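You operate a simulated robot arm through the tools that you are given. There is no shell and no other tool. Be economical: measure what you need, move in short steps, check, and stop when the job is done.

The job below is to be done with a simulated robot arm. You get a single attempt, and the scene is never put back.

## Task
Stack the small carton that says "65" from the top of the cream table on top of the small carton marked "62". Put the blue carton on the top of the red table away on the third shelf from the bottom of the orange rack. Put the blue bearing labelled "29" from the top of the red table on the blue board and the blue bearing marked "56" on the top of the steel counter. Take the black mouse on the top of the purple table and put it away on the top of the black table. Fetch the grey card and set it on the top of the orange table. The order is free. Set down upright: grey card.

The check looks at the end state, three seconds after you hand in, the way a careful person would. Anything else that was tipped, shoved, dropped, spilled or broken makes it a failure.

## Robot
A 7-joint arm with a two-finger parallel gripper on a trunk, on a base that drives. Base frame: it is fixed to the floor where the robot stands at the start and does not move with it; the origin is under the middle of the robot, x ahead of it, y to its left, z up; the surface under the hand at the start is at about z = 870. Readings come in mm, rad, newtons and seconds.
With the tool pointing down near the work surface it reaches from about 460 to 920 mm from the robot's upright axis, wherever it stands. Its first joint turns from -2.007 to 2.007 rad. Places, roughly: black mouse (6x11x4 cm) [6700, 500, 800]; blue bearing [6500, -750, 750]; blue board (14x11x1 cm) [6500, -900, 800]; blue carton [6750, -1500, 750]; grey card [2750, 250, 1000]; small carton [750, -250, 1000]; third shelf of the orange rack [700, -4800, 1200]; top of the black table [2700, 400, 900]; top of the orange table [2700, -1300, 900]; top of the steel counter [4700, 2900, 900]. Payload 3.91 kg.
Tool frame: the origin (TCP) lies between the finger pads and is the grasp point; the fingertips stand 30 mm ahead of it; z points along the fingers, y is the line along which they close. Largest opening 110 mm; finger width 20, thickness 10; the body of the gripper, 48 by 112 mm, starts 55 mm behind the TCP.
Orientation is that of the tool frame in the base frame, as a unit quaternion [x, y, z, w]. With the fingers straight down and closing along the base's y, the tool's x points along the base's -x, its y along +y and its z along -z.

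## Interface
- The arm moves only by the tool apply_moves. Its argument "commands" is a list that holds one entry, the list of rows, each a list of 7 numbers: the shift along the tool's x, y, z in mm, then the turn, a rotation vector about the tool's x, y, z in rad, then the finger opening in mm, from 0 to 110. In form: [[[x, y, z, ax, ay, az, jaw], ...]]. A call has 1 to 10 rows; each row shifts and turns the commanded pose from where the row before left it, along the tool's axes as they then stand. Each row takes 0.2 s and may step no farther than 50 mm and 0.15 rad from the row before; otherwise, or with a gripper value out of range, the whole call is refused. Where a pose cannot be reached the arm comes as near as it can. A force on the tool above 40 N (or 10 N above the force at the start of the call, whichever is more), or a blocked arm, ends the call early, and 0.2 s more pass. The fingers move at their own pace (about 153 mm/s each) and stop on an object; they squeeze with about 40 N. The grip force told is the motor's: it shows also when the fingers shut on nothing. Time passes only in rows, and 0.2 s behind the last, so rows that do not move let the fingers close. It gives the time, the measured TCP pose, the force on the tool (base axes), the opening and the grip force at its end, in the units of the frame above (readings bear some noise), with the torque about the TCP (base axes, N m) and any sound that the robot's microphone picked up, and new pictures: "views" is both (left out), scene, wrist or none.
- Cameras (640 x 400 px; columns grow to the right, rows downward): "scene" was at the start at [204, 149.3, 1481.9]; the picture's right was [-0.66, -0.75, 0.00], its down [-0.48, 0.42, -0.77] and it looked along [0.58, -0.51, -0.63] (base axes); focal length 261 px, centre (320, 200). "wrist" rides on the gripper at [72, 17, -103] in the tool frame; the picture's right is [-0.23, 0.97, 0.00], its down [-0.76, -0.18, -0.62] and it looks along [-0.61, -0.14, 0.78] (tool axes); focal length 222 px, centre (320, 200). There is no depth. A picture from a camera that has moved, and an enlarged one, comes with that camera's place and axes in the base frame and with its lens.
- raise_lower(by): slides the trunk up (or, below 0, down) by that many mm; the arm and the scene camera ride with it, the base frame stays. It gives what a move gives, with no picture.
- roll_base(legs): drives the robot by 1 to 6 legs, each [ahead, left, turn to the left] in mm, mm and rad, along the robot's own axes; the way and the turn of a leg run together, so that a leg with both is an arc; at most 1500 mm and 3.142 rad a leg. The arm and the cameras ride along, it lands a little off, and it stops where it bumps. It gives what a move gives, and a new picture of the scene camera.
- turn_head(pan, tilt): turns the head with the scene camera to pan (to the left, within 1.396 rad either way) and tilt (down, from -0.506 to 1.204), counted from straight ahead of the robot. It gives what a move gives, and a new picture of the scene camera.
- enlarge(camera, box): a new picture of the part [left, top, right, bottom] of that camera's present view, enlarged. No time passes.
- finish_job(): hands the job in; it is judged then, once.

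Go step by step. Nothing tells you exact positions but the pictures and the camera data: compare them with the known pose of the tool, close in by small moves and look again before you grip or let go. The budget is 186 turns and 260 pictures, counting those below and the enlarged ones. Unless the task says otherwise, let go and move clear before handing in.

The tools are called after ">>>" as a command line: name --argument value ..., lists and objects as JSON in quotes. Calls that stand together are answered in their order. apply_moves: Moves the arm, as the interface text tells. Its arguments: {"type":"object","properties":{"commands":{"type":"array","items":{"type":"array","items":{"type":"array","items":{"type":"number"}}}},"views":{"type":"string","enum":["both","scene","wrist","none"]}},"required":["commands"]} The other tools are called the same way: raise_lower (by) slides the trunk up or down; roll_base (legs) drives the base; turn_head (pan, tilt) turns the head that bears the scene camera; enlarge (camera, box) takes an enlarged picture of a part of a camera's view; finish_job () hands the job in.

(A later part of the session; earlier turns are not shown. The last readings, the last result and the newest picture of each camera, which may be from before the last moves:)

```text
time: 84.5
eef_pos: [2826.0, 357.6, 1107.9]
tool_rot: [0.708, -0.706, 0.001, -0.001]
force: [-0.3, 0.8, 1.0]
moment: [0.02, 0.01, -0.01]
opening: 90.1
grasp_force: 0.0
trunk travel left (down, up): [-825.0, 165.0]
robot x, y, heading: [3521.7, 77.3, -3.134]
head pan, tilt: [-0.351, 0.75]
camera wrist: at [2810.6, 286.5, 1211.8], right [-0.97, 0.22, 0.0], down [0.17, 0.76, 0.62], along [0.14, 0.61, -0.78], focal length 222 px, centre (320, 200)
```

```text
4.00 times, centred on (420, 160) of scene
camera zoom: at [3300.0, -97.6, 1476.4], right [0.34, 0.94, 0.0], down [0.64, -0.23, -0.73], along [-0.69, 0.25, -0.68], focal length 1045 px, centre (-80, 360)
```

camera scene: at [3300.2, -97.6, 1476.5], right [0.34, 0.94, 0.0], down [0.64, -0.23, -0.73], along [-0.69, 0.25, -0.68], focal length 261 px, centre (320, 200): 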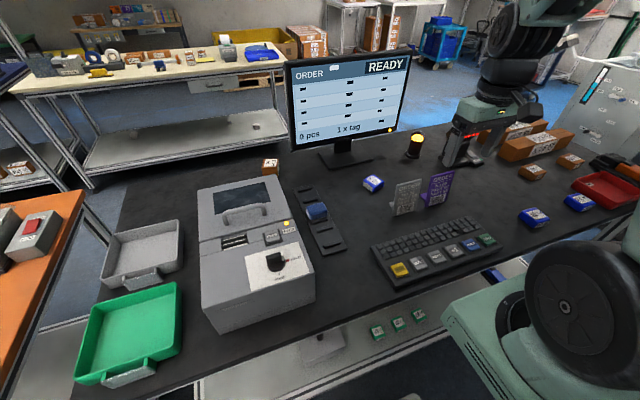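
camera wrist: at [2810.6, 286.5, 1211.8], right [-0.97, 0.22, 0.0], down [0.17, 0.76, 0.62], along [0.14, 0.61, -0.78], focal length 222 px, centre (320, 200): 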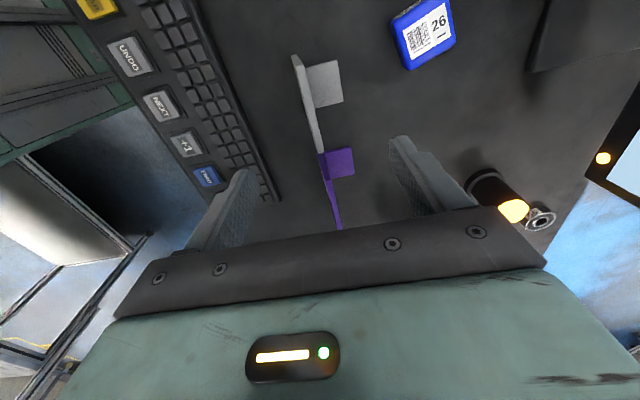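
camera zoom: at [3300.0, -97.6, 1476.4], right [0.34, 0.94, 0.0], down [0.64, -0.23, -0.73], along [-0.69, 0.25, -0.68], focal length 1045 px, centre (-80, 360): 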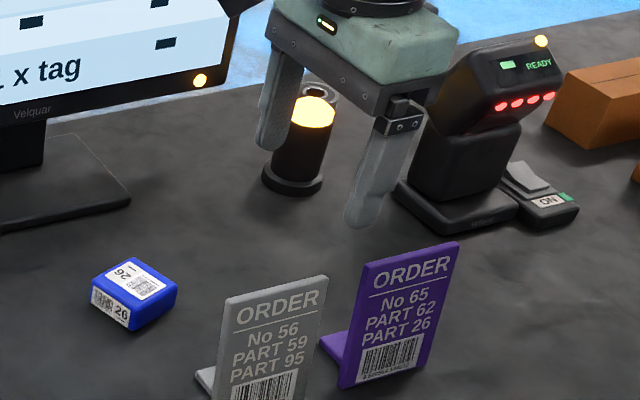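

>>> enlarge --camera "wrist" --box '[260, 40, 388, 120]'

>>> enlarge --camera "scene" --box '[370, 160, 466, 220]'

```text
5.00 times, centred on (324, 80) of wrist
camera zoom: at [2810.6, 286.5, 1211.8], right [-0.97, 0.22, 0.0], down [0.17, 0.76, 0.62], along [0.14, 0.61, -0.78], focal length 1111 px, centre (300, 800)
```

zoom: 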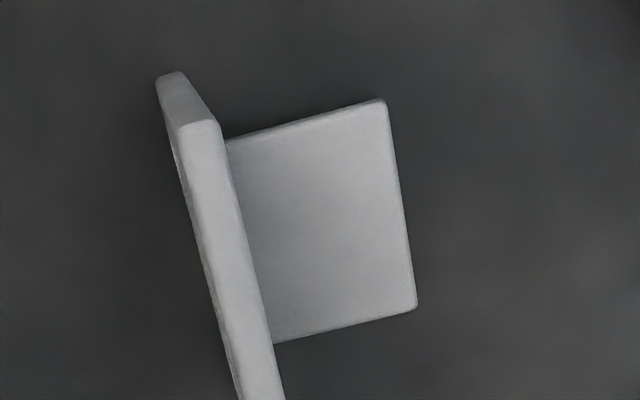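

```text
6.67 times, centred on (418, 190) of scene
camera zoom: at [3300.0, -97.6, 1476.4], right [0.34, 0.94, 0.0], down [0.64, -0.23, -0.73], along [-0.69, 0.25, -0.68], focal length 1741 px, centre (-333, 267)
```

zoom: 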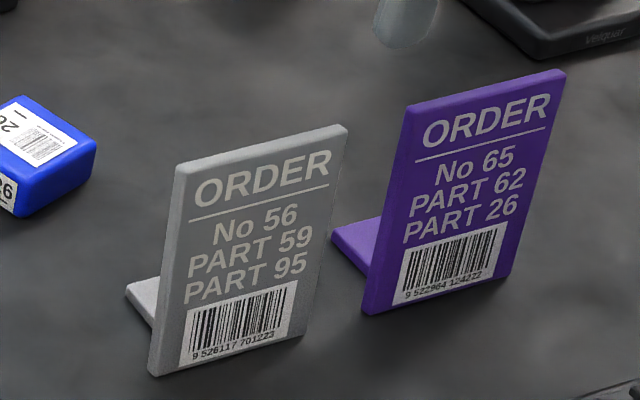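

The card leans back about 0.155 rad (foot near x≈2846). I tilt the tool to match, and approach along the plate part way.

>>> apply_moves --commands '[[[0, 17, 0, 0.155, 0, 0, 90], [0, 0, 35, 0, 0, 0, 90], [0, 0, 35, 0, 0, 0, 90], [0, 0, 0, 0, 0, 0, 90]]]' --views "wrist"

```text
refused: row 1 steps farther than a row can; nothing moved
```

>>> apply_moves --commands '[[[0, 17, 0, 0.08, 0, 0, 90], [0, 0, 0, 0.075, 0, 0, 90], [0, 0, 35, 0, 0, 0, 90], [0, 0, 35, 0, 0, 0, 90], [0, 0, 0, 0, 0, 0, 90]]]' --views "wrist"

>>> enlarge --camera "scene" --box '[370, 120, 498, 200]'

```text
time: 85.8
eef_pos: [2823.2, 356.9, 1038.5]
tool_rot: [0.706, -0.704, 0.054, -0.054]
force: [0.5, -0.2, 0.2]
moment: [-0.04, 0.01, -0.03]
opening: 90.0
grasp_force: 0.1
trunk travel left (down, up): [-825.0, 165.0]
robot x, y, heading: [3526.2, 77.7, -3.141]
head pan, tilt: [-0.351, 0.75]
camera wrist: at [2789.8, 285.5, 1138.4], right [-0.96, 0.22, -0.15], down [0.08, 0.76, 0.64], along [0.26, 0.61, -0.75], focal length 222 px, centre (320, 200)
```

wrist: 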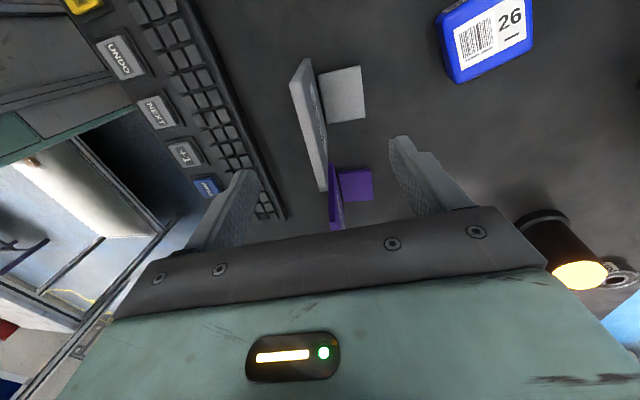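

```text
5.00 times, centred on (434, 160) of scene
camera zoom: at [3300.0, -97.6, 1476.4], right [0.34, 0.94, 0.0], down [0.64, -0.23, -0.73], along [-0.69, 0.25, -0.68], focal length 1306 px, centre (-250, 400)
```

zoom: 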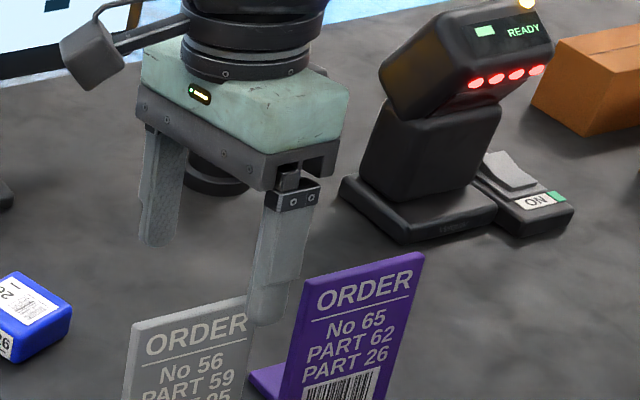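

>>> enlarge --camera "wrist" --box '[240, 40, 400, 240]'

```text
2.00 times, centred on (320, 140) of wrist
camera zoom: at [2789.8, 285.5, 1138.4], right [-0.96, 0.22, -0.15], down [0.08, 0.76, 0.64], along [0.26, 0.61, -0.75], focal length 444 px, centre (320, 320)
```

zoom: 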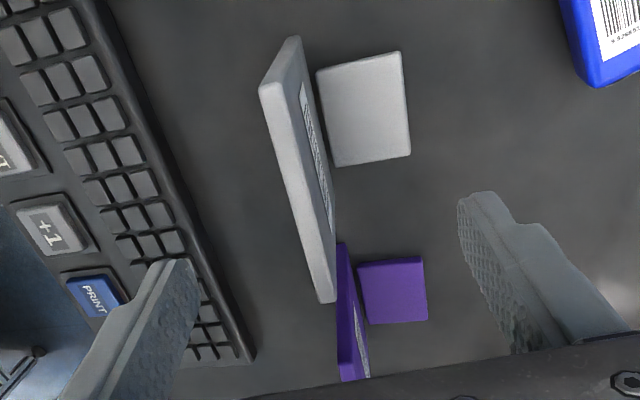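

The plate is within 5 mm of the grip plane. I fine-adjust, descend along it and close.

>>> apply_moves --commands '[[[3, -3, 20, -0.02, 0, 0, 90], [0, 0, 30, 0, 0, 0, 90], [0, 0, 28, 0, 0, 0, 90], [0, 0, 0, 0, 0, 0, 50], [0, 0, 0, 0, 0, 0, 25]]]' --views "both"

```text
time: 87.0
eef_pos: [2837.5, 355.5, 961.6]
tool_rot: [0.707, -0.704, 0.048, -0.048]
force: [0.8, 0.6, 0.3]
moment: [-0.01, -0.01, 0.0]
opening: 24.8
grasp_force: 0.1
trunk travel left (down, up): [-825.0, 165.0]
robot x, y, heading: [3521.2, 78.8, -3.143]
head pan, tilt: [-0.351, 0.75]
camera scene: at [3300.0, -97.6, 1476.4], right [0.34, 0.94, 0.0], down [0.64, -0.23, -0.73], along [-0.69, 0.25, -0.68], focal length 261 px, centre (320, 200)
camera wrist: at [2805.7, 282.9, 1062.0], right [-0.97, 0.22, -0.13], down [0.09, 0.76, 0.64], along [0.24, 0.61, -0.76], focal length 222 px, centre (320, 200)
```

scene: 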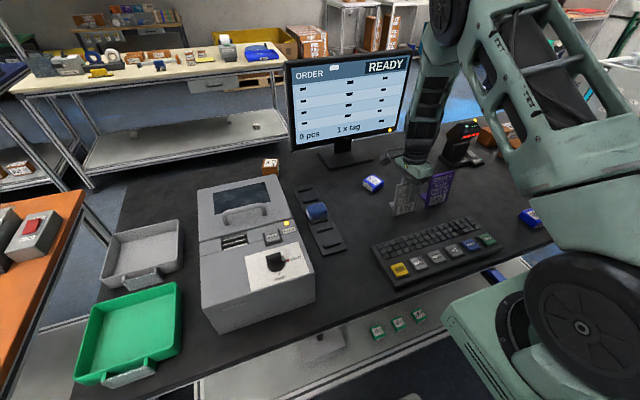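
wrist: 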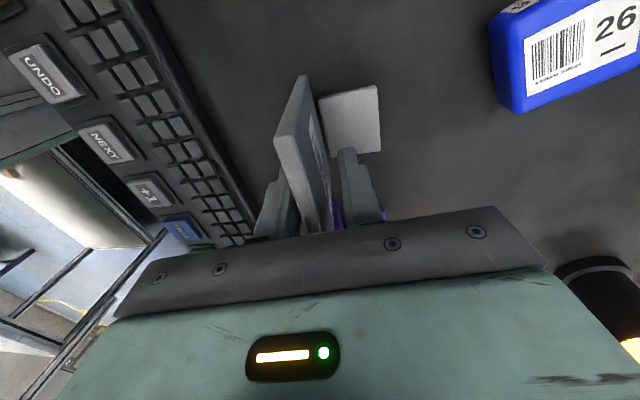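

>>> apply_moves --commands '[[[0, 0, 0, 0, 0, 0, 14], [0, 0, 0, 0, 0, 0, 9], [0, 0, 0, 0, 0, 0, 3], [0, 0, 0, 0, 0, 0, 3]]]' --views "wrist"

>>> enlarge --camera "scene" --box '[360, 140, 488, 220]'

```text
time: 88.0
eef_pos: [2835.7, 355.1, 960.8]
tool_rot: [0.707, -0.704, 0.048, -0.048]
force: [-0.4, -0.2, 0.2]
moment: [0.01, 0.01, 0.0]
opening: 7.2
grasp_force: 39.7
trunk travel left (down, up): [-825.0, 165.0]
robot x, y, heading: [3523.0, 77.5, -3.141]
head pan, tilt: [-0.351, 0.75]
camera wrist: at [2805.6, 282.9, 1062.1], right [-0.97, 0.22, -0.13], down [0.09, 0.76, 0.64], along [0.24, 0.61, -0.76], focal length 222 px, centre (320, 200)
```

wrist: 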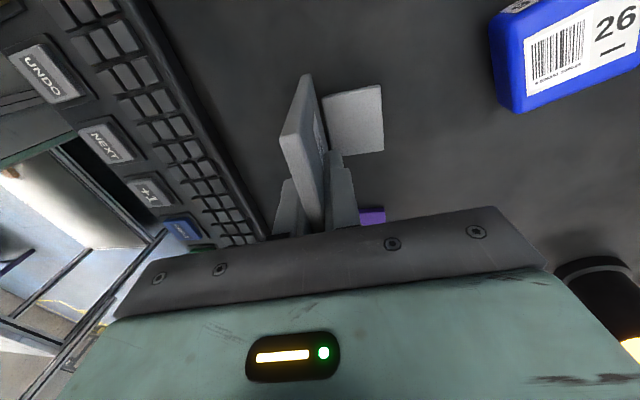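

```text
5.00 times, centred on (424, 180) of scene
camera zoom: at [3300.0, -97.6, 1476.4], right [0.34, 0.94, 0.0], down [0.64, -0.23, -0.73], along [-0.69, 0.25, -0.68], focal length 1306 px, centre (-200, 300)
```

zoom: 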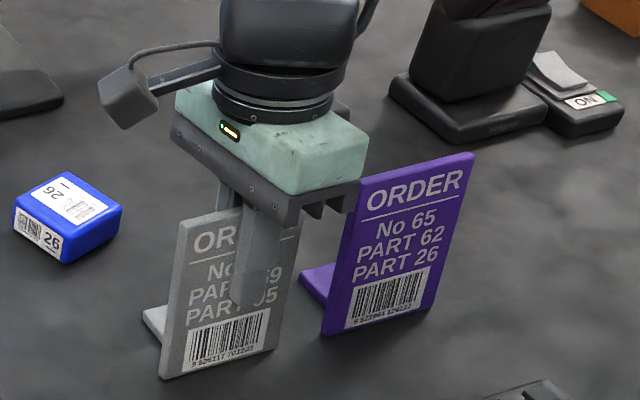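

Gripped at 7.2 mm. Lift straight up.

>>> apply_moves --commands '[[[0, -2.7, -19.8, 0, 0, 0, 3], [0, -5.4, -39.6, 0, 0, 0, 3], [0, -5.4, -39.6, 0, 0, 0, 3], [0, -5.4, -39.6, 0, 0, 0, 3], [0, -5.4, -39.6, 0, 0, 0, 3], [0, -40, 5.4, 0, 0, 0, 3], [0, -40, 5.4, 0, 0, 0, 3], [0, -40, 5.4, 0, 0, 0, 3], [0, 0, 0, 0, 0, 0, 3]]]' --views "scene"

```text
time: 90.0
eef_pos: [2956.7, 355.5, 1140.7]
tool_rot: [0.706, -0.705, 0.048, -0.048]
force: [0.2, -0.1, -0.1]
moment: [-0.02, 0.03, -0.03]
opening: 6.9
grasp_force: 39.8
trunk travel left (down, up): [-825.0, 165.0]
robot x, y, heading: [3525.6, 81.6, -3.139]
head pan, tilt: [-0.351, 0.75]
camera scene: at [3300.0, -97.6, 1476.4], right [0.34, 0.94, 0.0], down [0.64, -0.23, -0.73], along [-0.69, 0.25, -0.68], focal length 261 px, centre (320, 200)
```

scene: 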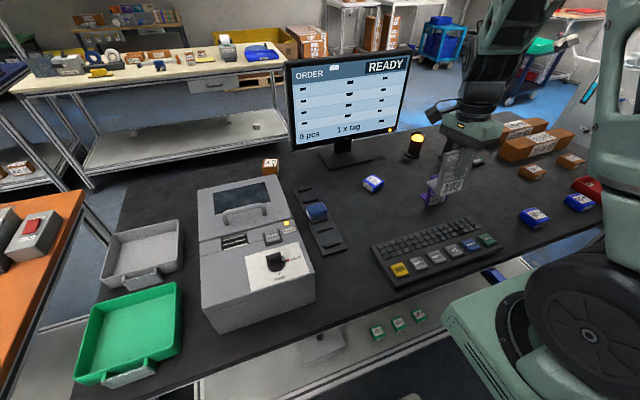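

Card in hand. Back off and strafe to the orange table.

>>> roll_base --legs '[[-190, 0, 0], [0, 1450, 0]]'

>>> turn_head --pan -0.1 --tilt 0.65

```text
time: 98.3
eef_pos: [3149.9, -1093.6, 1141.4]
tool_rot: [0.71, -0.701, 0.047, -0.049]
force: [-0.1, -0.3, -0.8]
moment: [-0.03, 0.0, 0.0]
opening: 7.3
grasp_force: 39.6
trunk travel left (down, up): [-825.0, 165.0]
robot x, y, heading: [3718.5, -1362.6, -3.132]
head pan, tilt: [-0.351, 0.75]
camera scene: at [3497.1, -1543.6, 1476.4], right [0.34, 0.94, 0.0], down [0.64, -0.23, -0.73], along [-0.69, 0.25, -0.68], focal length 261 px, centre (320, 200)
```

scene: 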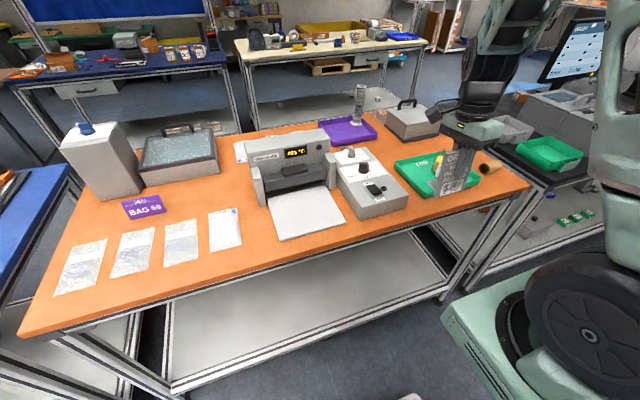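

```text
time: 99.0
eef_pos: [3150.9, -1092.4, 1140.6]
tool_rot: [0.709, -0.702, 0.047, -0.048]
force: [-0.5, 0.6, -0.2]
moment: [0.02, 0.01, 0.0]
opening: 7.2
grasp_force: 39.8
trunk travel left (down, up): [-825.0, 165.0]
robot x, y, heading: [3716.4, -1363.1, -3.13]
head pan, tilt: [-0.099, 0.649]
camera scene: at [3488.7, -1563.5, 1485.0], right [0.09, 1.0, 0.0], down [0.6, -0.06, -0.8], along [-0.79, 0.07, -0.6], focal length 261 px, centre (320, 200)
```

scene: 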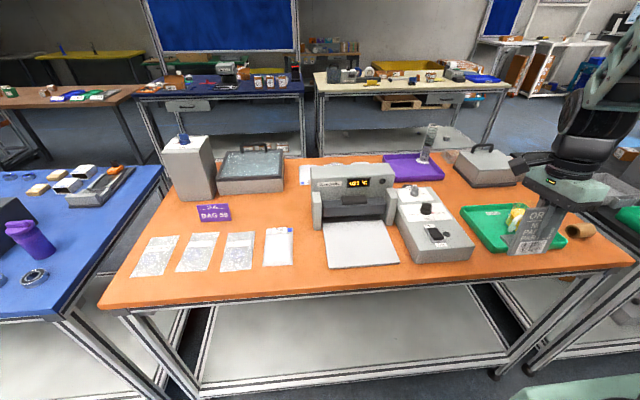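

The orange table has a free area around [2750,-1690], between the BAG sign and the grey machine. I'll line up with it.

>>> roll_base --legs '[[0, 590, -0.012], [200, 0, 0]]'

>>> turn_head --pan -0.4 --tilt 0.8

```text
time: 103.5
eef_pos: [2958.2, -1677.9, 1141.0]
tool_rot: [0.707, -0.704, 0.048, -0.048]
force: [0.4, -0.5, -1.4]
moment: [0.01, 0.01, -0.01]
opening: 7.1
grasp_force: 39.9
trunk travel left (down, up): [-825.0, 165.0]
robot x, y, heading: [3523.4, -1952.2, -3.134]
head pan, tilt: [-0.099, 0.649]
camera scene: at [3295.1, -2149.9, 1485.1], right [0.09, 1.0, 0.0], down [0.6, -0.06, -0.8], along [-0.79, 0.08, -0.6], focal length 261 px, centre (320, 200)
```

scene: 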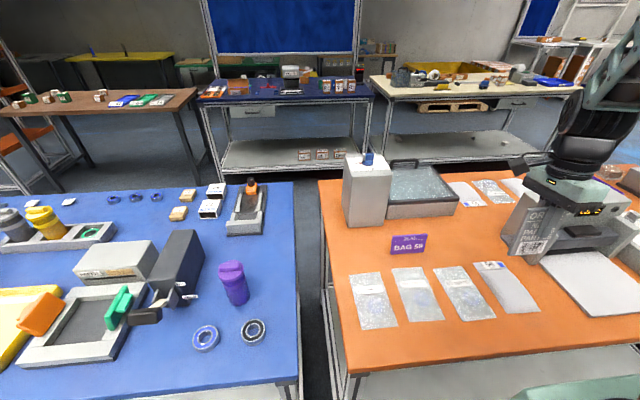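

```text
time: 104.3
eef_pos: [2958.9, -1678.0, 1140.8]
tool_rot: [0.708, -0.703, 0.048, -0.048]
force: [0.6, 0.4, 0.3]
moment: [0.0, -0.02, -0.02]
opening: 7.3
grasp_force: 40.0
trunk travel left (down, up): [-825.0, 165.0]
robot x, y, heading: [3523.1, -1950.9, -3.134]
head pan, tilt: [-0.4, 0.799]
camera scene: at [3306.8, -2127.1, 1472.5], right [0.38, 0.92, 0.0], down [0.66, -0.28, -0.7], along [-0.64, 0.27, -0.72], focal length 261 px, centre (320, 200)
```

scene: 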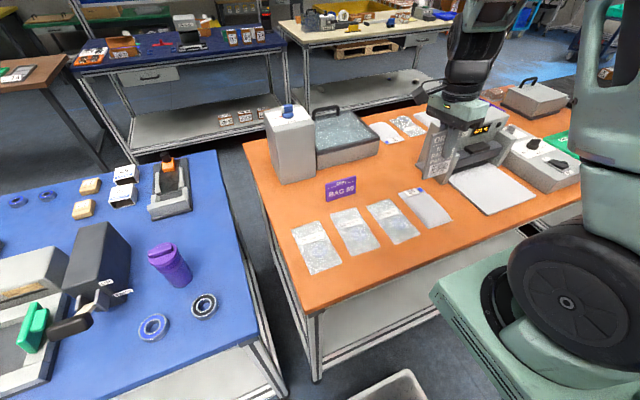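

I move the card over the free spot and lower part way.

>>> apply_moves --commands '[[[0, 44.6, -6.1, 0, 0, 0, 3], [0, 44.6, -6.1, 0, 0, 0, 3], [0, 44.6, -6.1, 0, 0, 0, 3], [0, 44.6, -6.1, 0, 0, 0, 3], [0, 44.6, -6.1, 0, 0, 0, 3], [0, 5.4, 39.6, 0, 0, 0, 3], [0, 5.4, 39.6, 0, 0, 0, 3], [0, 5.4, 39.6, 0, 0, 0, 3], [0, 4.7, 34.7, 0, 0, 0, 3], [0, 0, 0, 0, 0, 0, 3]]]' --views "both"

>>> enlarge --camera "scene" --box '[330, 100, 490, 200]'

```text
time: 106.5
eef_pos: [2733.6, -1676.8, 985.3]
tool_rot: [0.708, -0.703, 0.048, -0.048]
force: [0.0, 0.7, -0.6]
moment: [-0.01, 0.01, 0.01]
opening: 7.3
grasp_force: 40.1
trunk travel left (down, up): [-825.0, 165.0]
robot x, y, heading: [3526.3, -1948.6, -3.136]
head pan, tilt: [-0.4, 0.799]
camera scene: at [3306.8, -2127.0, 1472.4], right [0.38, 0.92, 0.0], down [0.66, -0.28, -0.7], along [-0.64, 0.27, -0.72], focal length 261 px, centre (320, 200)
camera wrist: at [2702.8, -1749.0, 1085.0], right [-0.97, 0.22, -0.13], down [0.09, 0.76, 0.64], along [0.24, 0.61, -0.76], focal length 222 px, centre (320, 200)
```

scene: 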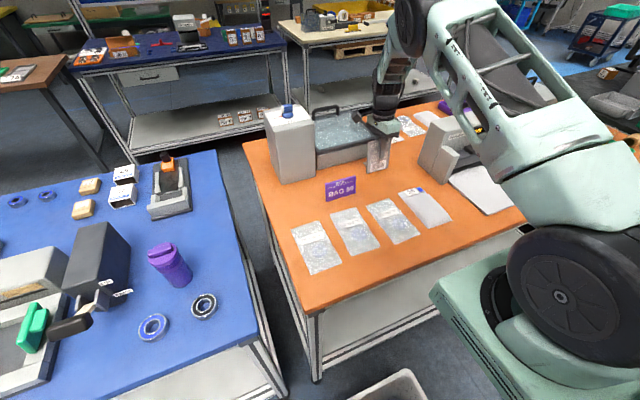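
wrist: 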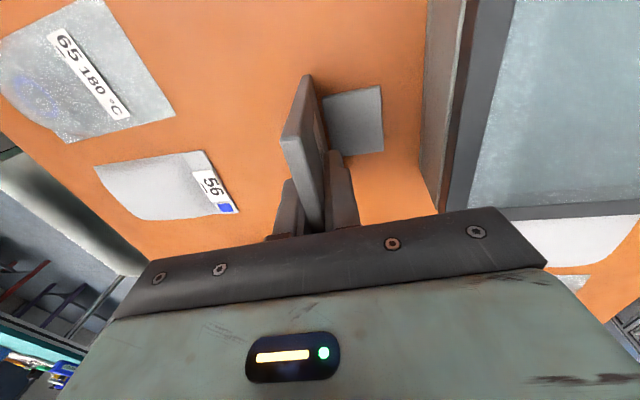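

```text
4.00 times, centred on (410, 150) of scene
camera zoom: at [3306.8, -2127.0, 1472.4], right [0.38, 0.92, 0.0], down [0.66, -0.28, -0.7], along [-0.64, 0.27, -0.72], focal length 1045 px, centre (-40, 400)
```

zoom: 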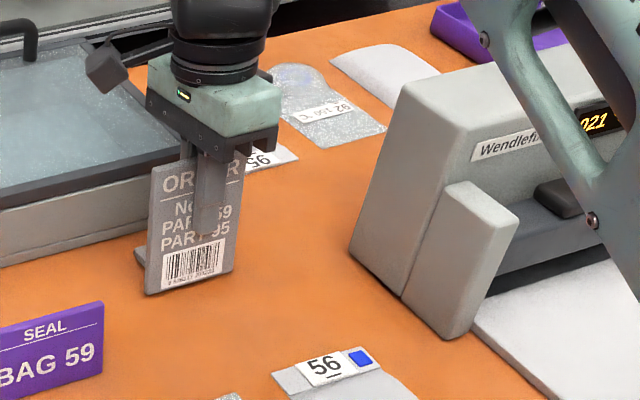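

Clear spot confirmed; I shift 20 mm towards me and lower to contact.

>>> apply_moves --commands '[[[0, -19.8, 2.7, 0, 0, 0, 3], [0, 2.0, 14.9, 0, 0, 0, 3], [0, 0.7, 4.95, 0, 0, 0, 3], [0, 0.27, 2, 0, 0, 0, 3], [0, 0.27, 2, 0, 0, 0, 3], [0, 0, 0, 0, 0, 0, 3]]]' --views "none"

>>> enlarge --camera "scene" --box '[330, 100, 490, 200]'

```text
time: 108.0
eef_pos: [2753.6, -1679.4, 960.6]
tool_rot: [0.707, -0.703, 0.048, -0.048]
force: [-0.4, -0.5, -0.9]
moment: [-0.03, -0.04, 0.02]
opening: 7.5
grasp_force: 39.5
trunk travel left (down, up): [-825.0, 165.0]
robot x, y, heading: [3528.4, -1953.2, -3.14]
head pan, tilt: [-0.4, 0.799]
```

```text
4.00 times, centred on (410, 150) of scene
camera zoom: at [3306.8, -2127.0, 1472.2], right [0.38, 0.92, 0.0], down [0.66, -0.28, -0.7], along [-0.64, 0.27, -0.72], focal length 1045 px, centre (-40, 400)
```

zoom: 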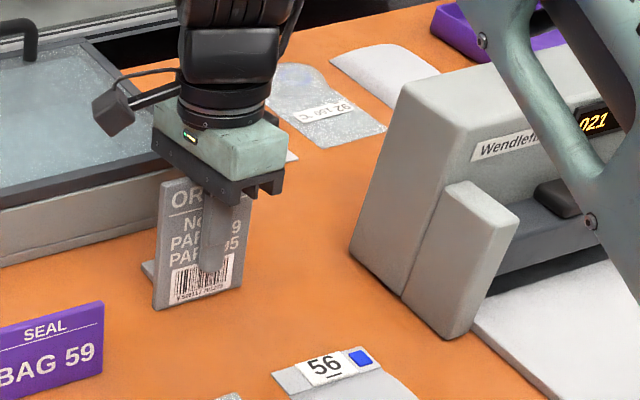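

>>> apply_moves --commands '[[[0, 0.2, 1.5, 0, 0, 0, 3], [0, 0.2, 1.5, 0, 0, 0, 3], [0, 0, 0, 0, 0, 0, 3]]]' --views "none"

```text
time: 108.8
eef_pos: [2752.2, -1679.0, 960.7]
tool_rot: [0.707, -0.704, 0.047, -0.047]
force: [0.8, -1.4, 12.0]
moment: [-0.27, -0.07, 0.01]
opening: 7.2
grasp_force: 39.6
trunk travel left (down, up): [-825.0, 165.0]
robot x, y, heading: [3528.1, -1950.3, -3.137]
head pan, tilt: [-0.4, 0.799]
```

Contact (12 N). Relieve a little, open and withdraw along the plate.

>>> apply_moves --commands '[[[0, -0.2, -1.5, 0, 0, 0, 3], [0, 0, 0, 0, 0, 0, 10], [0, 0, 0, 0, 0, 0, 16], [0, 0, 0, 0, 0, 0, 40], [0, 0, -20, 0, 0, 0, 40], [0, 0, -35, 0, 0, 0, 50], [0, 0, -40, 0, 0, 0, 50], [0, 0, -45, 0, 0, 0, 60], [0, 0, -45, 0, 0, 0, 60]]]' --views "wrist"

>>> enlarge --camera "scene" --box '[330, 100, 490, 200]'

```text
time: 110.8
eef_pos: [2728.6, -1679.9, 1143.9]
tool_rot: [0.708, -0.703, 0.048, -0.048]
force: [-0.5, 0.0, -0.7]
moment: [-0.02, -0.02, 0.03]
opening: 59.7
grasp_force: 0.0
trunk travel left (down, up): [-825.0, 165.0]
robot x, y, heading: [3523.8, -1950.3, -3.139]
head pan, tilt: [-0.4, 0.799]
camera wrist: at [2698.2, -1751.3, 1244.9], right [-0.97, 0.22, -0.13], down [0.09, 0.76, 0.64], along [0.24, 0.61, -0.76], focal length 222 px, centre (320, 200)
```

wrist: 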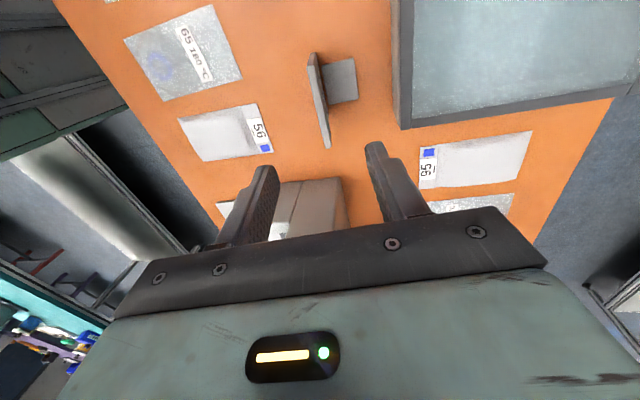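

```text
4.00 times, centred on (410, 150) of scene
camera zoom: at [3306.6, -2126.9, 1472.4], right [0.38, 0.92, 0.0], down [0.66, -0.28, -0.7], along [-0.64, 0.27, -0.72], focal length 1045 px, centre (-40, 400)
```

zoom: 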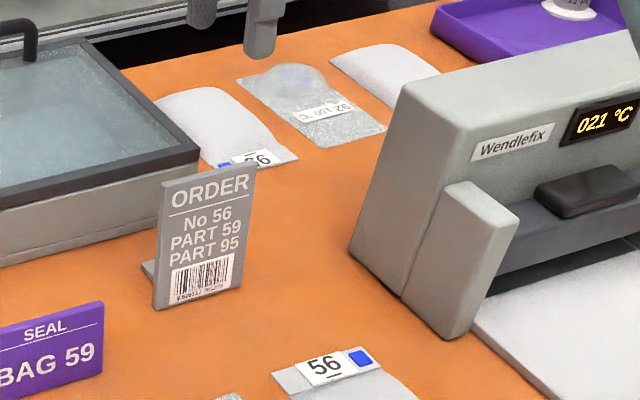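

The grey card stands upright on the orange table. I straighten the tool, retract the arm and turn the wrist back.

>>> apply_moves --commands '[[[0, 0, 0, -0.135, 0, 0, 60], [0, -45, -10, 0, 0, 0, 60], [0, -45, -10, 0, 0, 0, 60], [0, -45, -10, 0, 0, 0, 60], [0, -45, -5, 0, 0, 0, 60], [0, -45, 0, 0, 0, 0, 60]]]' --views "none"

>>> apply_moves --commands '[[[0, 0, 0, 0, 0, -0.15, 60], [0, 0, 0, 0, 0, -0.15, 60], [0, 0, 0, 0, 0, -0.15, 60], [0, 0, 0, 0, 0, -0.15, 60], [0, 0, 0, 0, 0, -0.15, 60], [0, 0, 0, 0, 0, -0.15, 60], [0, 0, 0, 0, 0, -0.15, 60], [0, 0, 0, 0, 0, -0.15, 60], [0, 0, 0, 0, 0, -0.15, 60], [0, 0, 0, 0, 0, -0.15, 60]]]' --views "none"

>>> roll_base --legs '[[-210, 0, 0], [0, -1500, 0], [0, -1500, 0], [0, -650, 0]]'

```text
time: 112.2
eef_pos: [2954.0, -1677.6, 1177.6]
tool_rot: [0.709, -0.706, 0.001, 0.0]
force: [0.7, 0.8, -0.4]
moment: [-0.02, -0.04, 0.01]
opening: 59.9
grasp_force: 0.1
trunk travel left (down, up): [-825.0, 165.0]
robot x, y, heading: [3523.0, -1955.1, -3.135]
head pan, tilt: [-0.4, 0.799]
```

```text
time: 114.3
eef_pos: [2954.2, -1677.3, 1178.8]
tool_rot: [1.0, -0.031, 0.001, 0.0]
force: [0.5, -0.5, 0.8]
moment: [0.0, 0.02, -0.03]
opening: 60.1
grasp_force: 0.1
trunk travel left (down, up): [-825.0, 165.0]
robot x, y, heading: [3524.0, -1949.2, -3.132]
head pan, tilt: [-0.4, 0.799]
```

```text
time: 133.2
eef_pos: [3086.2, 1936.0, 1179.1]
tool_rot: [1.0, -0.014, 0.0, 0.001]
force: [-0.7, 0.4, -0.2]
moment: [0.01, 0.01, 0.02]
opening: 60.0
grasp_force: 0.0
trunk travel left (down, up): [-825.0, 165.0]
robot x, y, heading: [3668.0, 1684.5, -3.104]
head pan, tilt: [-0.4, 0.799]
camera scene: at [3455.5, 1500.5, 1472.4], right [0.35, 0.94, 0.0], down [0.67, -0.25, -0.7], along [-0.65, 0.24, -0.72], focal length 261 px, centre (320, 200)
```

scene: 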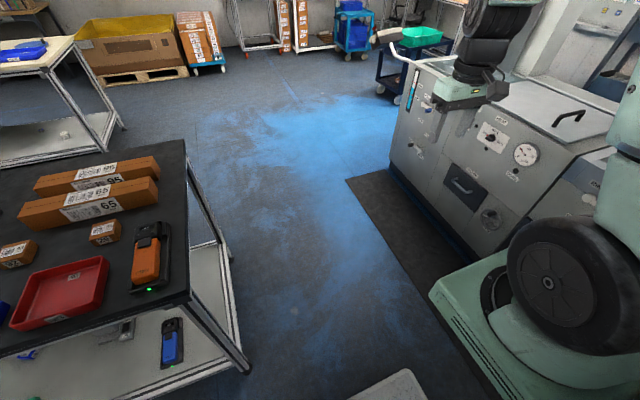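

At the crossing. I turn here to face +x and look east.

>>> roll_base --legs '[[-80, 0, 0], [0, 0, 1.55], [0, 0, 1.55], [0, 120, 0]]'

>>> turn_head --pan 0.0 --tilt 0.35

```text
time: 142.6
eef_pos: [4316.1, 1524.6, 1179.8]
tool_rot: [0.038, 0.999, 0.0, -0.001]
force: [-0.5, 0.1, 1.0]
moment: [0.01, -0.03, 0.03]
opening: 60.0
grasp_force: 0.1
trunk travel left (down, up): [-825.0, 165.0]
robot x, y, heading: [3743.2, 1804.1, -0.006]
head pan, tilt: [-0.4, 0.799]
camera scene: at [3963.0, 1978.8, 1472.5], right [-0.4, -0.92, 0.0], down [-0.66, 0.28, -0.7], along [0.64, -0.28, -0.72], focal length 261 px, centre (320, 200)
```

scene: 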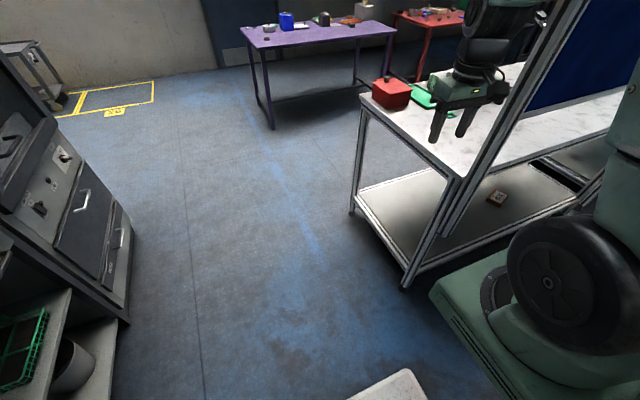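

```text
time: 143.5
eef_pos: [4316.1, 1525.2, 1178.3]
tool_rot: [0.038, 0.999, -0.001, 0.0]
force: [0.3, -0.7, 0.8]
moment: [0.0, -0.02, 0.03]
opening: 59.8
grasp_force: 0.0
trunk travel left (down, up): [-825.0, 165.0]
robot x, y, heading: [3749.8, 1808.1, -0.006]
head pan, tilt: [0.0, 0.351]
camera scene: at [3982.0, 2010.1, 1512.0], right [-0.01, -1.0, 0.0], down [-0.34, 0.0, -0.94], along [0.94, -0.01, -0.34], focal length 261 px, centre (320, 200)
```

scene: 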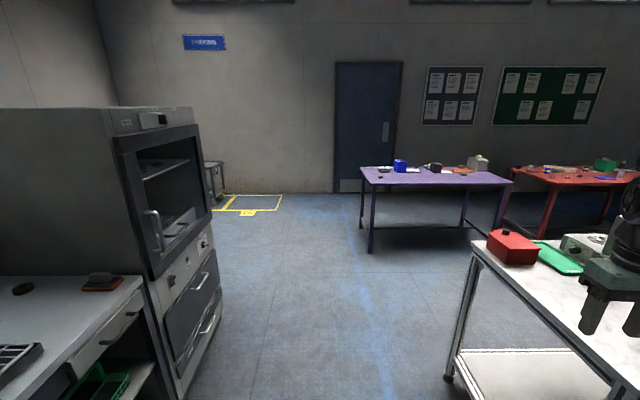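

Purple table front is near x=6470, its height about 770; the white table ends at y≈1235. I drive along the passage and then down to the mouse.

>>> roll_base --legs '[[1500, 60, 0.006], [650, 0, 0], [0, -1050, 0]]'

>>> turn_head --pan -0.4 --tilt 0.7

```text
refused: leg 1 is longer than a leg can be; nothing moved
```

```text
time: 144.4
eef_pos: [4315.9, 1525.4, 1179.0]
tool_rot: [0.039, 0.999, 0.0, -0.001]
force: [0.2, -0.2, 0.2]
moment: [-0.01, -0.01, 0.01]
opening: 59.8
grasp_force: 0.1
trunk travel left (down, up): [-825.0, 165.0]
robot x, y, heading: [3750.6, 1809.2, -0.001]
head pan, tilt: [-0.4, 0.7]
camera scene: at [3967.0, 1977.3, 1480.8], right [-0.39, -0.92, 0.0], down [-0.59, 0.25, -0.77], along [0.7, -0.3, -0.64], focal length 261 px, centre (320, 200)
```

scene: 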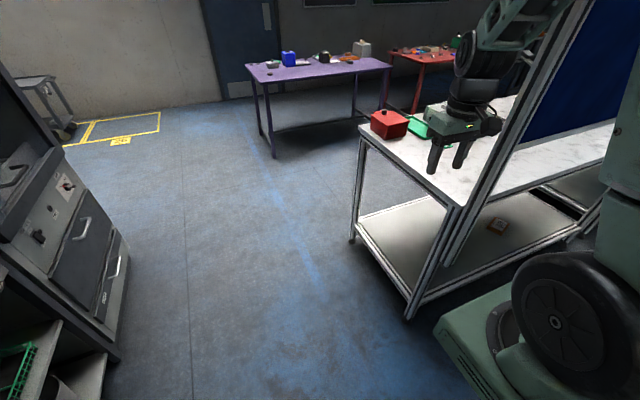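

>>> roll_base --legs '[[0, 60, 0], [1500, 0, 0], [650, 0, 0], [0, -1030, 0]]'

>>> enlarge --camera "scene" --box '[240, 100, 560, 300]'

```text
time: 160.4
eef_pos: [6455.8, 566.0, 1179.1]
tool_rot: [0.029, 1.0, 0.0, -0.001]
force: [1.3, -0.2, 0.8]
moment: [0.03, 0.0, 0.0]
opening: 60.1
grasp_force: 0.1
trunk travel left (down, up): [-825.0, 165.0]
robot x, y, heading: [5883.5, 836.5, 0.011]
head pan, tilt: [-0.4, 0.7]
camera scene: at [6098.6, 1011.9, 1480.7], right [-0.38, -0.93, 0.0], down [-0.6, 0.24, -0.76], along [0.71, -0.29, -0.64], focal length 261 px, centre (320, 200)
```

scene: 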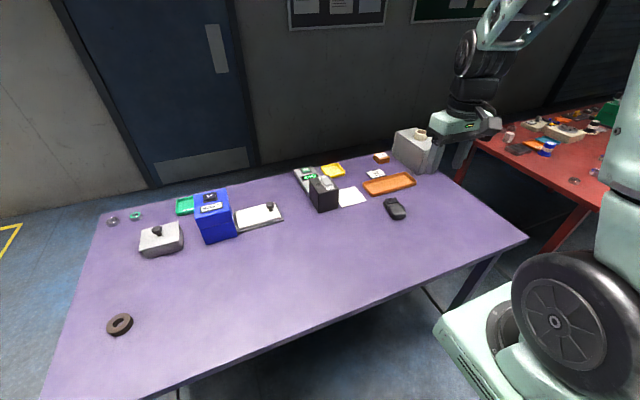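

```text
2.00 times, centred on (400, 200) of scene
camera zoom: at [6098.6, 1011.9, 1480.7], right [-0.38, -0.93, 0.0], down [-0.6, 0.24, -0.76], along [0.71, -0.29, -0.64], focal length 522 px, centre (160, 200)
```

zoom: 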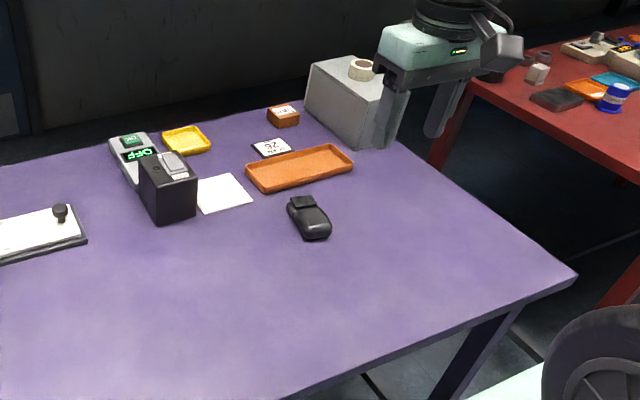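

The mouse lies near [6701,442], long axis about -0.26 rad from x, on a lower table. I roll closer, lower the trunk by 120 and hover above it.

>>> roll_base --legs '[[110, 0, -0.011]]'

>>> raise_lower --by -120

```text
time: 161.6
eef_pos: [6564.0, 559.5, 1179.3]
tool_rot: [0.036, 0.999, 0.0, -0.001]
force: [-0.1, 0.0, -0.3]
moment: [-0.03, 0.01, 0.0]
opening: 59.9
grasp_force: 0.1
trunk travel left (down, up): [-825.0, 165.0]
robot x, y, heading: [5990.3, 839.5, 0.002]
head pan, tilt: [-0.4, 0.7]
camera scene: at [6210.9, 1010.3, 1480.7], right [-0.39, -0.92, 0.0], down [-0.59, 0.25, -0.77], along [0.71, -0.3, -0.64], focal length 261 px, centre (320, 200)
```

scene: 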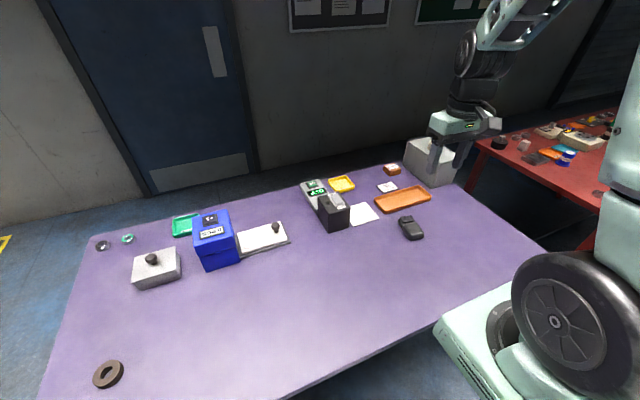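

```text
time: 163.1
eef_pos: [6563.5, 561.0, 1059.7]
tool_rot: [0.035, 0.999, 0.0, -0.001]
force: [0.3, 0.0, 0.8]
moment: [0.02, 0.01, -0.06]
opening: 60.0
grasp_force: 0.1
trunk travel left (down, up): [-705.0, 285.0]
robot x, y, heading: [5993.9, 833.7, 0.0]
head pan, tilt: [-0.4, 0.7]
```

>>> apply_moves --commands '[[[-28.4, -21.6, 26, 0, 0, 0, 110], [-28.4, -21.6, 26, 0, 0, 0, 110], [-28.4, -21.6, 26, 0, 0, 0, 110], [-28.4, -21.6, 26, 0, 0, 0, 110], [-28.4, -21.6, 26, 0, 0, 0, 110], [0, 0, 0, 0, 0, 0.1, 110], [0, 0, 0, 0, 0, 0.09, 110], [0, 0, 0, 0, 0, 0, 110]]]' --views "both"

```text
time: 164.9
eef_pos: [6697.9, 443.7, 928.7]
tool_rot: [0.13, 0.991, 0.0, -0.001]
force: [0.5, -1.0, 0.1]
moment: [-0.01, -0.04, -0.01]
opening: 110.1
grasp_force: 0.1
trunk travel left (down, up): [-705.0, 285.0]
robot x, y, heading: [5995.4, 836.7, -0.001]
head pan, tilt: [-0.4, 0.7]
camera scene: at [6211.1, 1010.2, 1360.7], right [-0.39, -0.92, 0.0], down [-0.59, 0.25, -0.76], along [0.7, -0.3, -0.64], focal length 261 px, centre (320, 200)
camera wrist: at [6632.8, 478.1, 1032.5], right [0.47, 0.88, 0.0], down [0.69, -0.37, 0.62], along [0.55, -0.29, -0.78], focal length 222 px, centre (320, 200)
```

scene: 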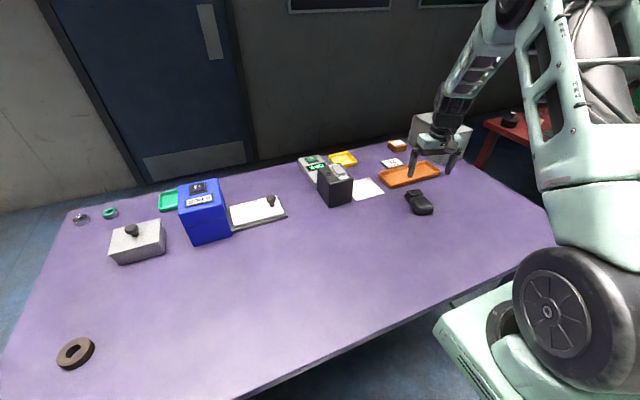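
wrist: 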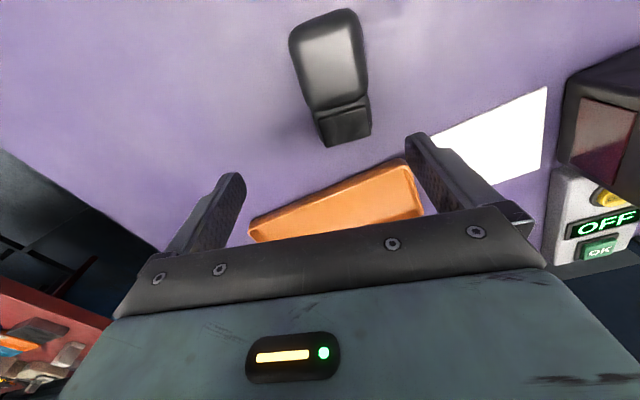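

Two views put the mouse near [6680,471], with the table at about z=795. I recentre, descend a bit and re-check.

>>> apply_moves --commands '[[[24, 21.5, 0, 0, 0, -0.045, 110], [0, 0, 30, 0, 0, 0, 110], [0, 0, 0, 0, 0, 0, 110]]]' --views "wrist"

>>> enlarge --camera "scene" --box '[360, 120, 488, 230]'

```text
time: 165.7
eef_pos: [6681.3, 469.8, 899.3]
tool_rot: [0.107, 0.994, 0.001, 0.0]
force: [0.4, 0.7, -0.9]
moment: [0.01, -0.01, -0.01]
opening: 109.8
grasp_force: 0.0
trunk travel left (down, up): [-705.0, 285.0]
robot x, y, heading: [5993.1, 837.4, 0.003]
head pan, tilt: [-0.4, 0.7]
camera wrist: at [6613.9, 502.7, 1002.3], right [0.43, 0.9, 0.0], down [0.71, -0.34, 0.62], along [0.56, -0.27, -0.78], focal length 222 px, centre (320, 200)
```

wrist: 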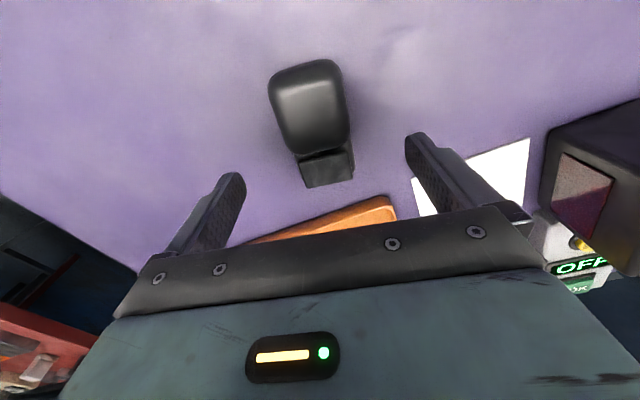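

```text
3.64 times, centred on (424, 175) of scene
camera zoom: at [6211.1, 1010.2, 1360.7], right [-0.39, -0.92, 0.0], down [-0.59, 0.25, -0.76], along [0.7, -0.3, -0.64], focal length 950 px, centre (-58, 291)
```

zoom: 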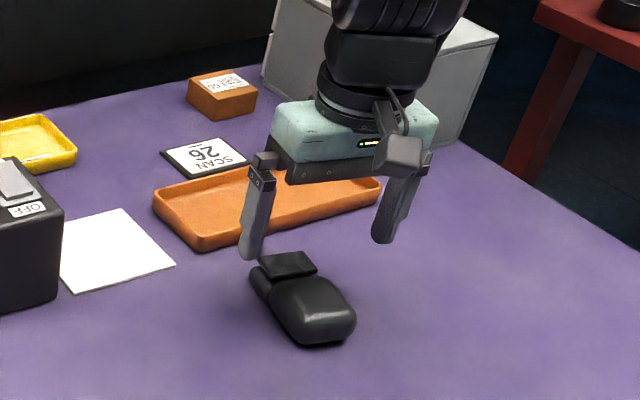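

>>> apply_moves --commands '[[[-4, -3, 20, 0, 0, 0.03, 110], [0, 0, 20, 0, 0, 0, 110], [0, 0, 18, 0, 0, 0, 110], [0, 0, 0, 0, 0, 0, 110]]]' --views "wrist"

>>> enlarge --camera "scene" --box '[360, 140, 488, 230]'

```text
time: 166.7
eef_pos: [6685.6, 466.2, 839.7]
tool_rot: [0.121, 0.993, -0.001, -0.001]
force: [0.0, -0.1, -0.3]
moment: [0.0, 0.01, -0.03]
opening: 110.0
grasp_force: 0.1
trunk travel left (down, up): [-705.0, 285.0]
robot x, y, heading: [5992.2, 836.8, 0.0]
head pan, tilt: [-0.4, 0.7]
camera wrist: at [6619.1, 500.0, 944.2], right [0.46, 0.89, 0.0], down [0.7, -0.36, 0.62], along [0.55, -0.28, -0.78], focal length 222 px, centre (320, 200)
```

wrist: 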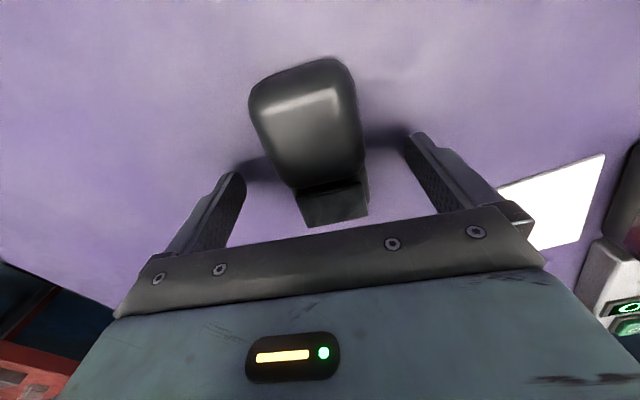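

```text
4.44 times, centred on (424, 185) of scene
camera zoom: at [6211.0, 1010.3, 1360.7], right [-0.39, -0.92, 0.0], down [-0.59, 0.25, -0.76], along [0.7, -0.3, -0.64], focal length 1161 px, centre (-142, 267)
```

zoom: 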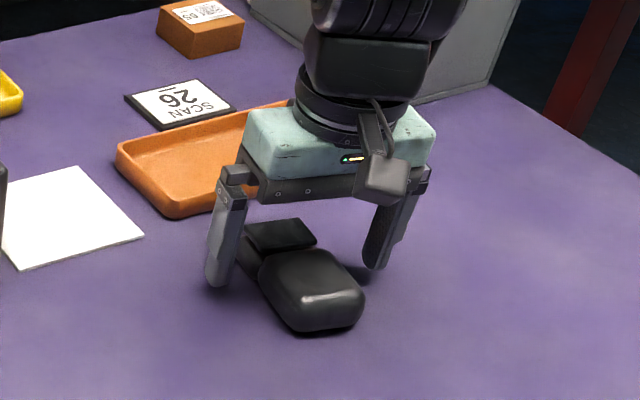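

>>> apply_moves --commands '[[[11, 0, 4, 0, 0, 0.03, 110], [0, 0, 4, 0, 0, 0, 110], [0, 0, 3, 0, 0, 0, 110], [0, 0, 2, 0, 0, 0, 110], [0, 0, 0, 0, 0, 0, 110]]]' --views "none"

>>> enlarge --camera "scene" --box '[392, 170, 456, 220]'

```text
time: 167.9
eef_pos: [6674.4, 467.4, 829.4]
tool_rot: [0.137, 0.991, 0.0, 0.002]
force: [-2.8, 0.3, 29.8]
moment: [0.95, 0.11, 0.0]
opening: 109.8
grasp_force: 0.1
trunk travel left (down, up): [-705.0, 285.0]
robot x, y, heading: [5994.8, 839.1, 0.003]
head pan, tilt: [-0.4, 0.7]
```

```text
8.00 times, centred on (424, 195) of scene
camera zoom: at [6209.9, 1010.8, 1361.3], right [-0.39, -0.92, 0.0], down [-0.59, 0.25, -0.77], along [0.71, -0.3, -0.64], focal length 2090 px, centre (-512, 240)
```

zoom: 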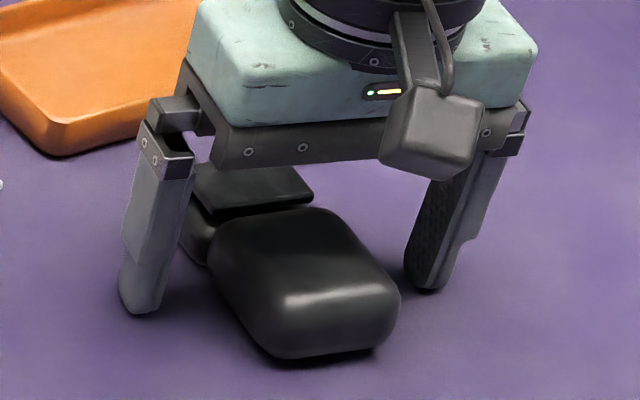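

Fingertips touched the table, so its top is z≈799. I raise 5 mm and close.

>>> apply_moves --commands '[[[0, 0, -6, 0, 0, 0, 110], [0, 0, 0, 0, 0, 0, 80], [0, 0, 0, 0, 0, 0, 50], [0, 0, 0, 0, 0, 0, 40], [0, 0, 0, 0, 0, 0, 40]]]' --views "wrist"

```text
time: 169.1
eef_pos: [6673.0, 469.1, 832.5]
tool_rot: [0.137, 0.991, 0.001, -0.001]
force: [0.0, 0.0, -0.4]
moment: [0.0, 0.01, 0.01]
opening: 58.1
grasp_force: 39.8
trunk travel left (down, up): [-705.0, 285.0]
robot x, y, heading: [5992.9, 837.8, -0.001]
head pan, tilt: [-0.4, 0.7]
camera wrist: at [6608.2, 504.7, 936.9], right [0.48, 0.88, 0.0], down [0.69, -0.38, 0.62], along [0.54, -0.3, -0.78], focal length 222 px, centre (320, 200)
```

wrist: 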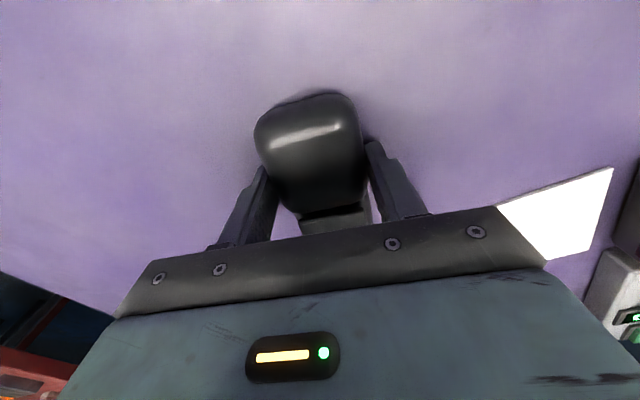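

Holding the mouse. Lift, retract, raise the trunk again.

>>> apply_moves --commands '[[[0, 0, -20, 0, 0, 0, 40], [0, 0, -45, 0, 0, 0, 40], [0, 0, -45, 0, 0, 0, 40], [0, 0, -45, 0, 0, 0, 40], [0, 0, -45, 0, 0, 0, 40], [40, 10, 0, 0, 0, -0.1, 40], [40, 10, 0, 0, 0, -0.1, 40], [40, 5, 0, 0, 0, -0.07, 40]]]' --views "none"

>>> raise_lower --by 120

>>> roll_base --legs '[[-110, 0, 0], [0, 1020, 0], [-1500, 0, 0], [-640, 0, 0], [0, -180, 0]]'

```text
time: 170.9
eef_pos: [6560.7, 514.1, 1033.9]
tool_rot: [0.001, 1.0, 0.0, -0.001]
force: [0.3, 0.4, -0.7]
moment: [0.03, 0.06, -0.04]
opening: 57.3
grasp_force: 39.5
trunk travel left (down, up): [-705.0, 285.0]
robot x, y, heading: [5990.7, 836.8, 0.002]
head pan, tilt: [-0.4, 0.7]
```

```text
time: 172.4
eef_pos: [6560.6, 513.7, 1153.8]
tool_rot: [0.003, 1.0, 0.0, 0.0]
force: [0.4, 0.4, -0.3]
moment: [-0.01, 0.01, 0.01]
opening: 57.5
grasp_force: 40.2
trunk travel left (down, up): [-825.0, 165.0]
robot x, y, heading: [5995.1, 837.6, 0.003]
head pan, tilt: [-0.4, 0.7]
```

```text
time: 189.8
eef_pos: [4330.2, 1359.4, 1154.0]
tool_rot: [-0.006, 1.0, 0.0, -0.001]
force: [0.1, -0.4, -2.6]
moment: [-0.03, 0.03, 0.0]
opening: 57.3
grasp_force: 40.2
trunk travel left (down, up): [-825.0, 165.0]
robot x, y, heading: [3756.6, 1672.6, 0.016]
head pan, tilt: [-0.4, 0.7]
camera scene: at [3973.0, 1850.3, 1480.7], right [-0.37, -0.93, 0.0], down [-0.6, 0.24, -0.76], along [0.71, -0.28, -0.64], focal length 261 px, centre (320, 200)
```

scene: 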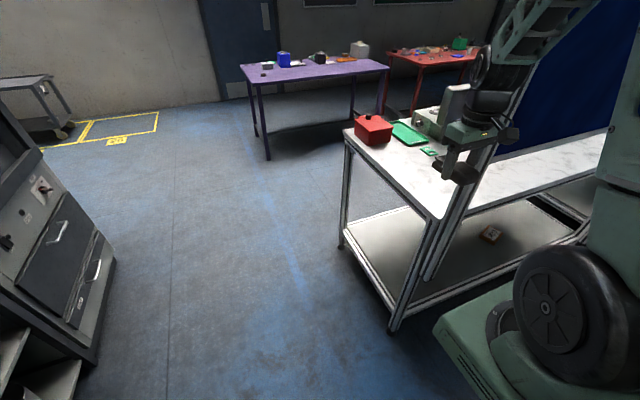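

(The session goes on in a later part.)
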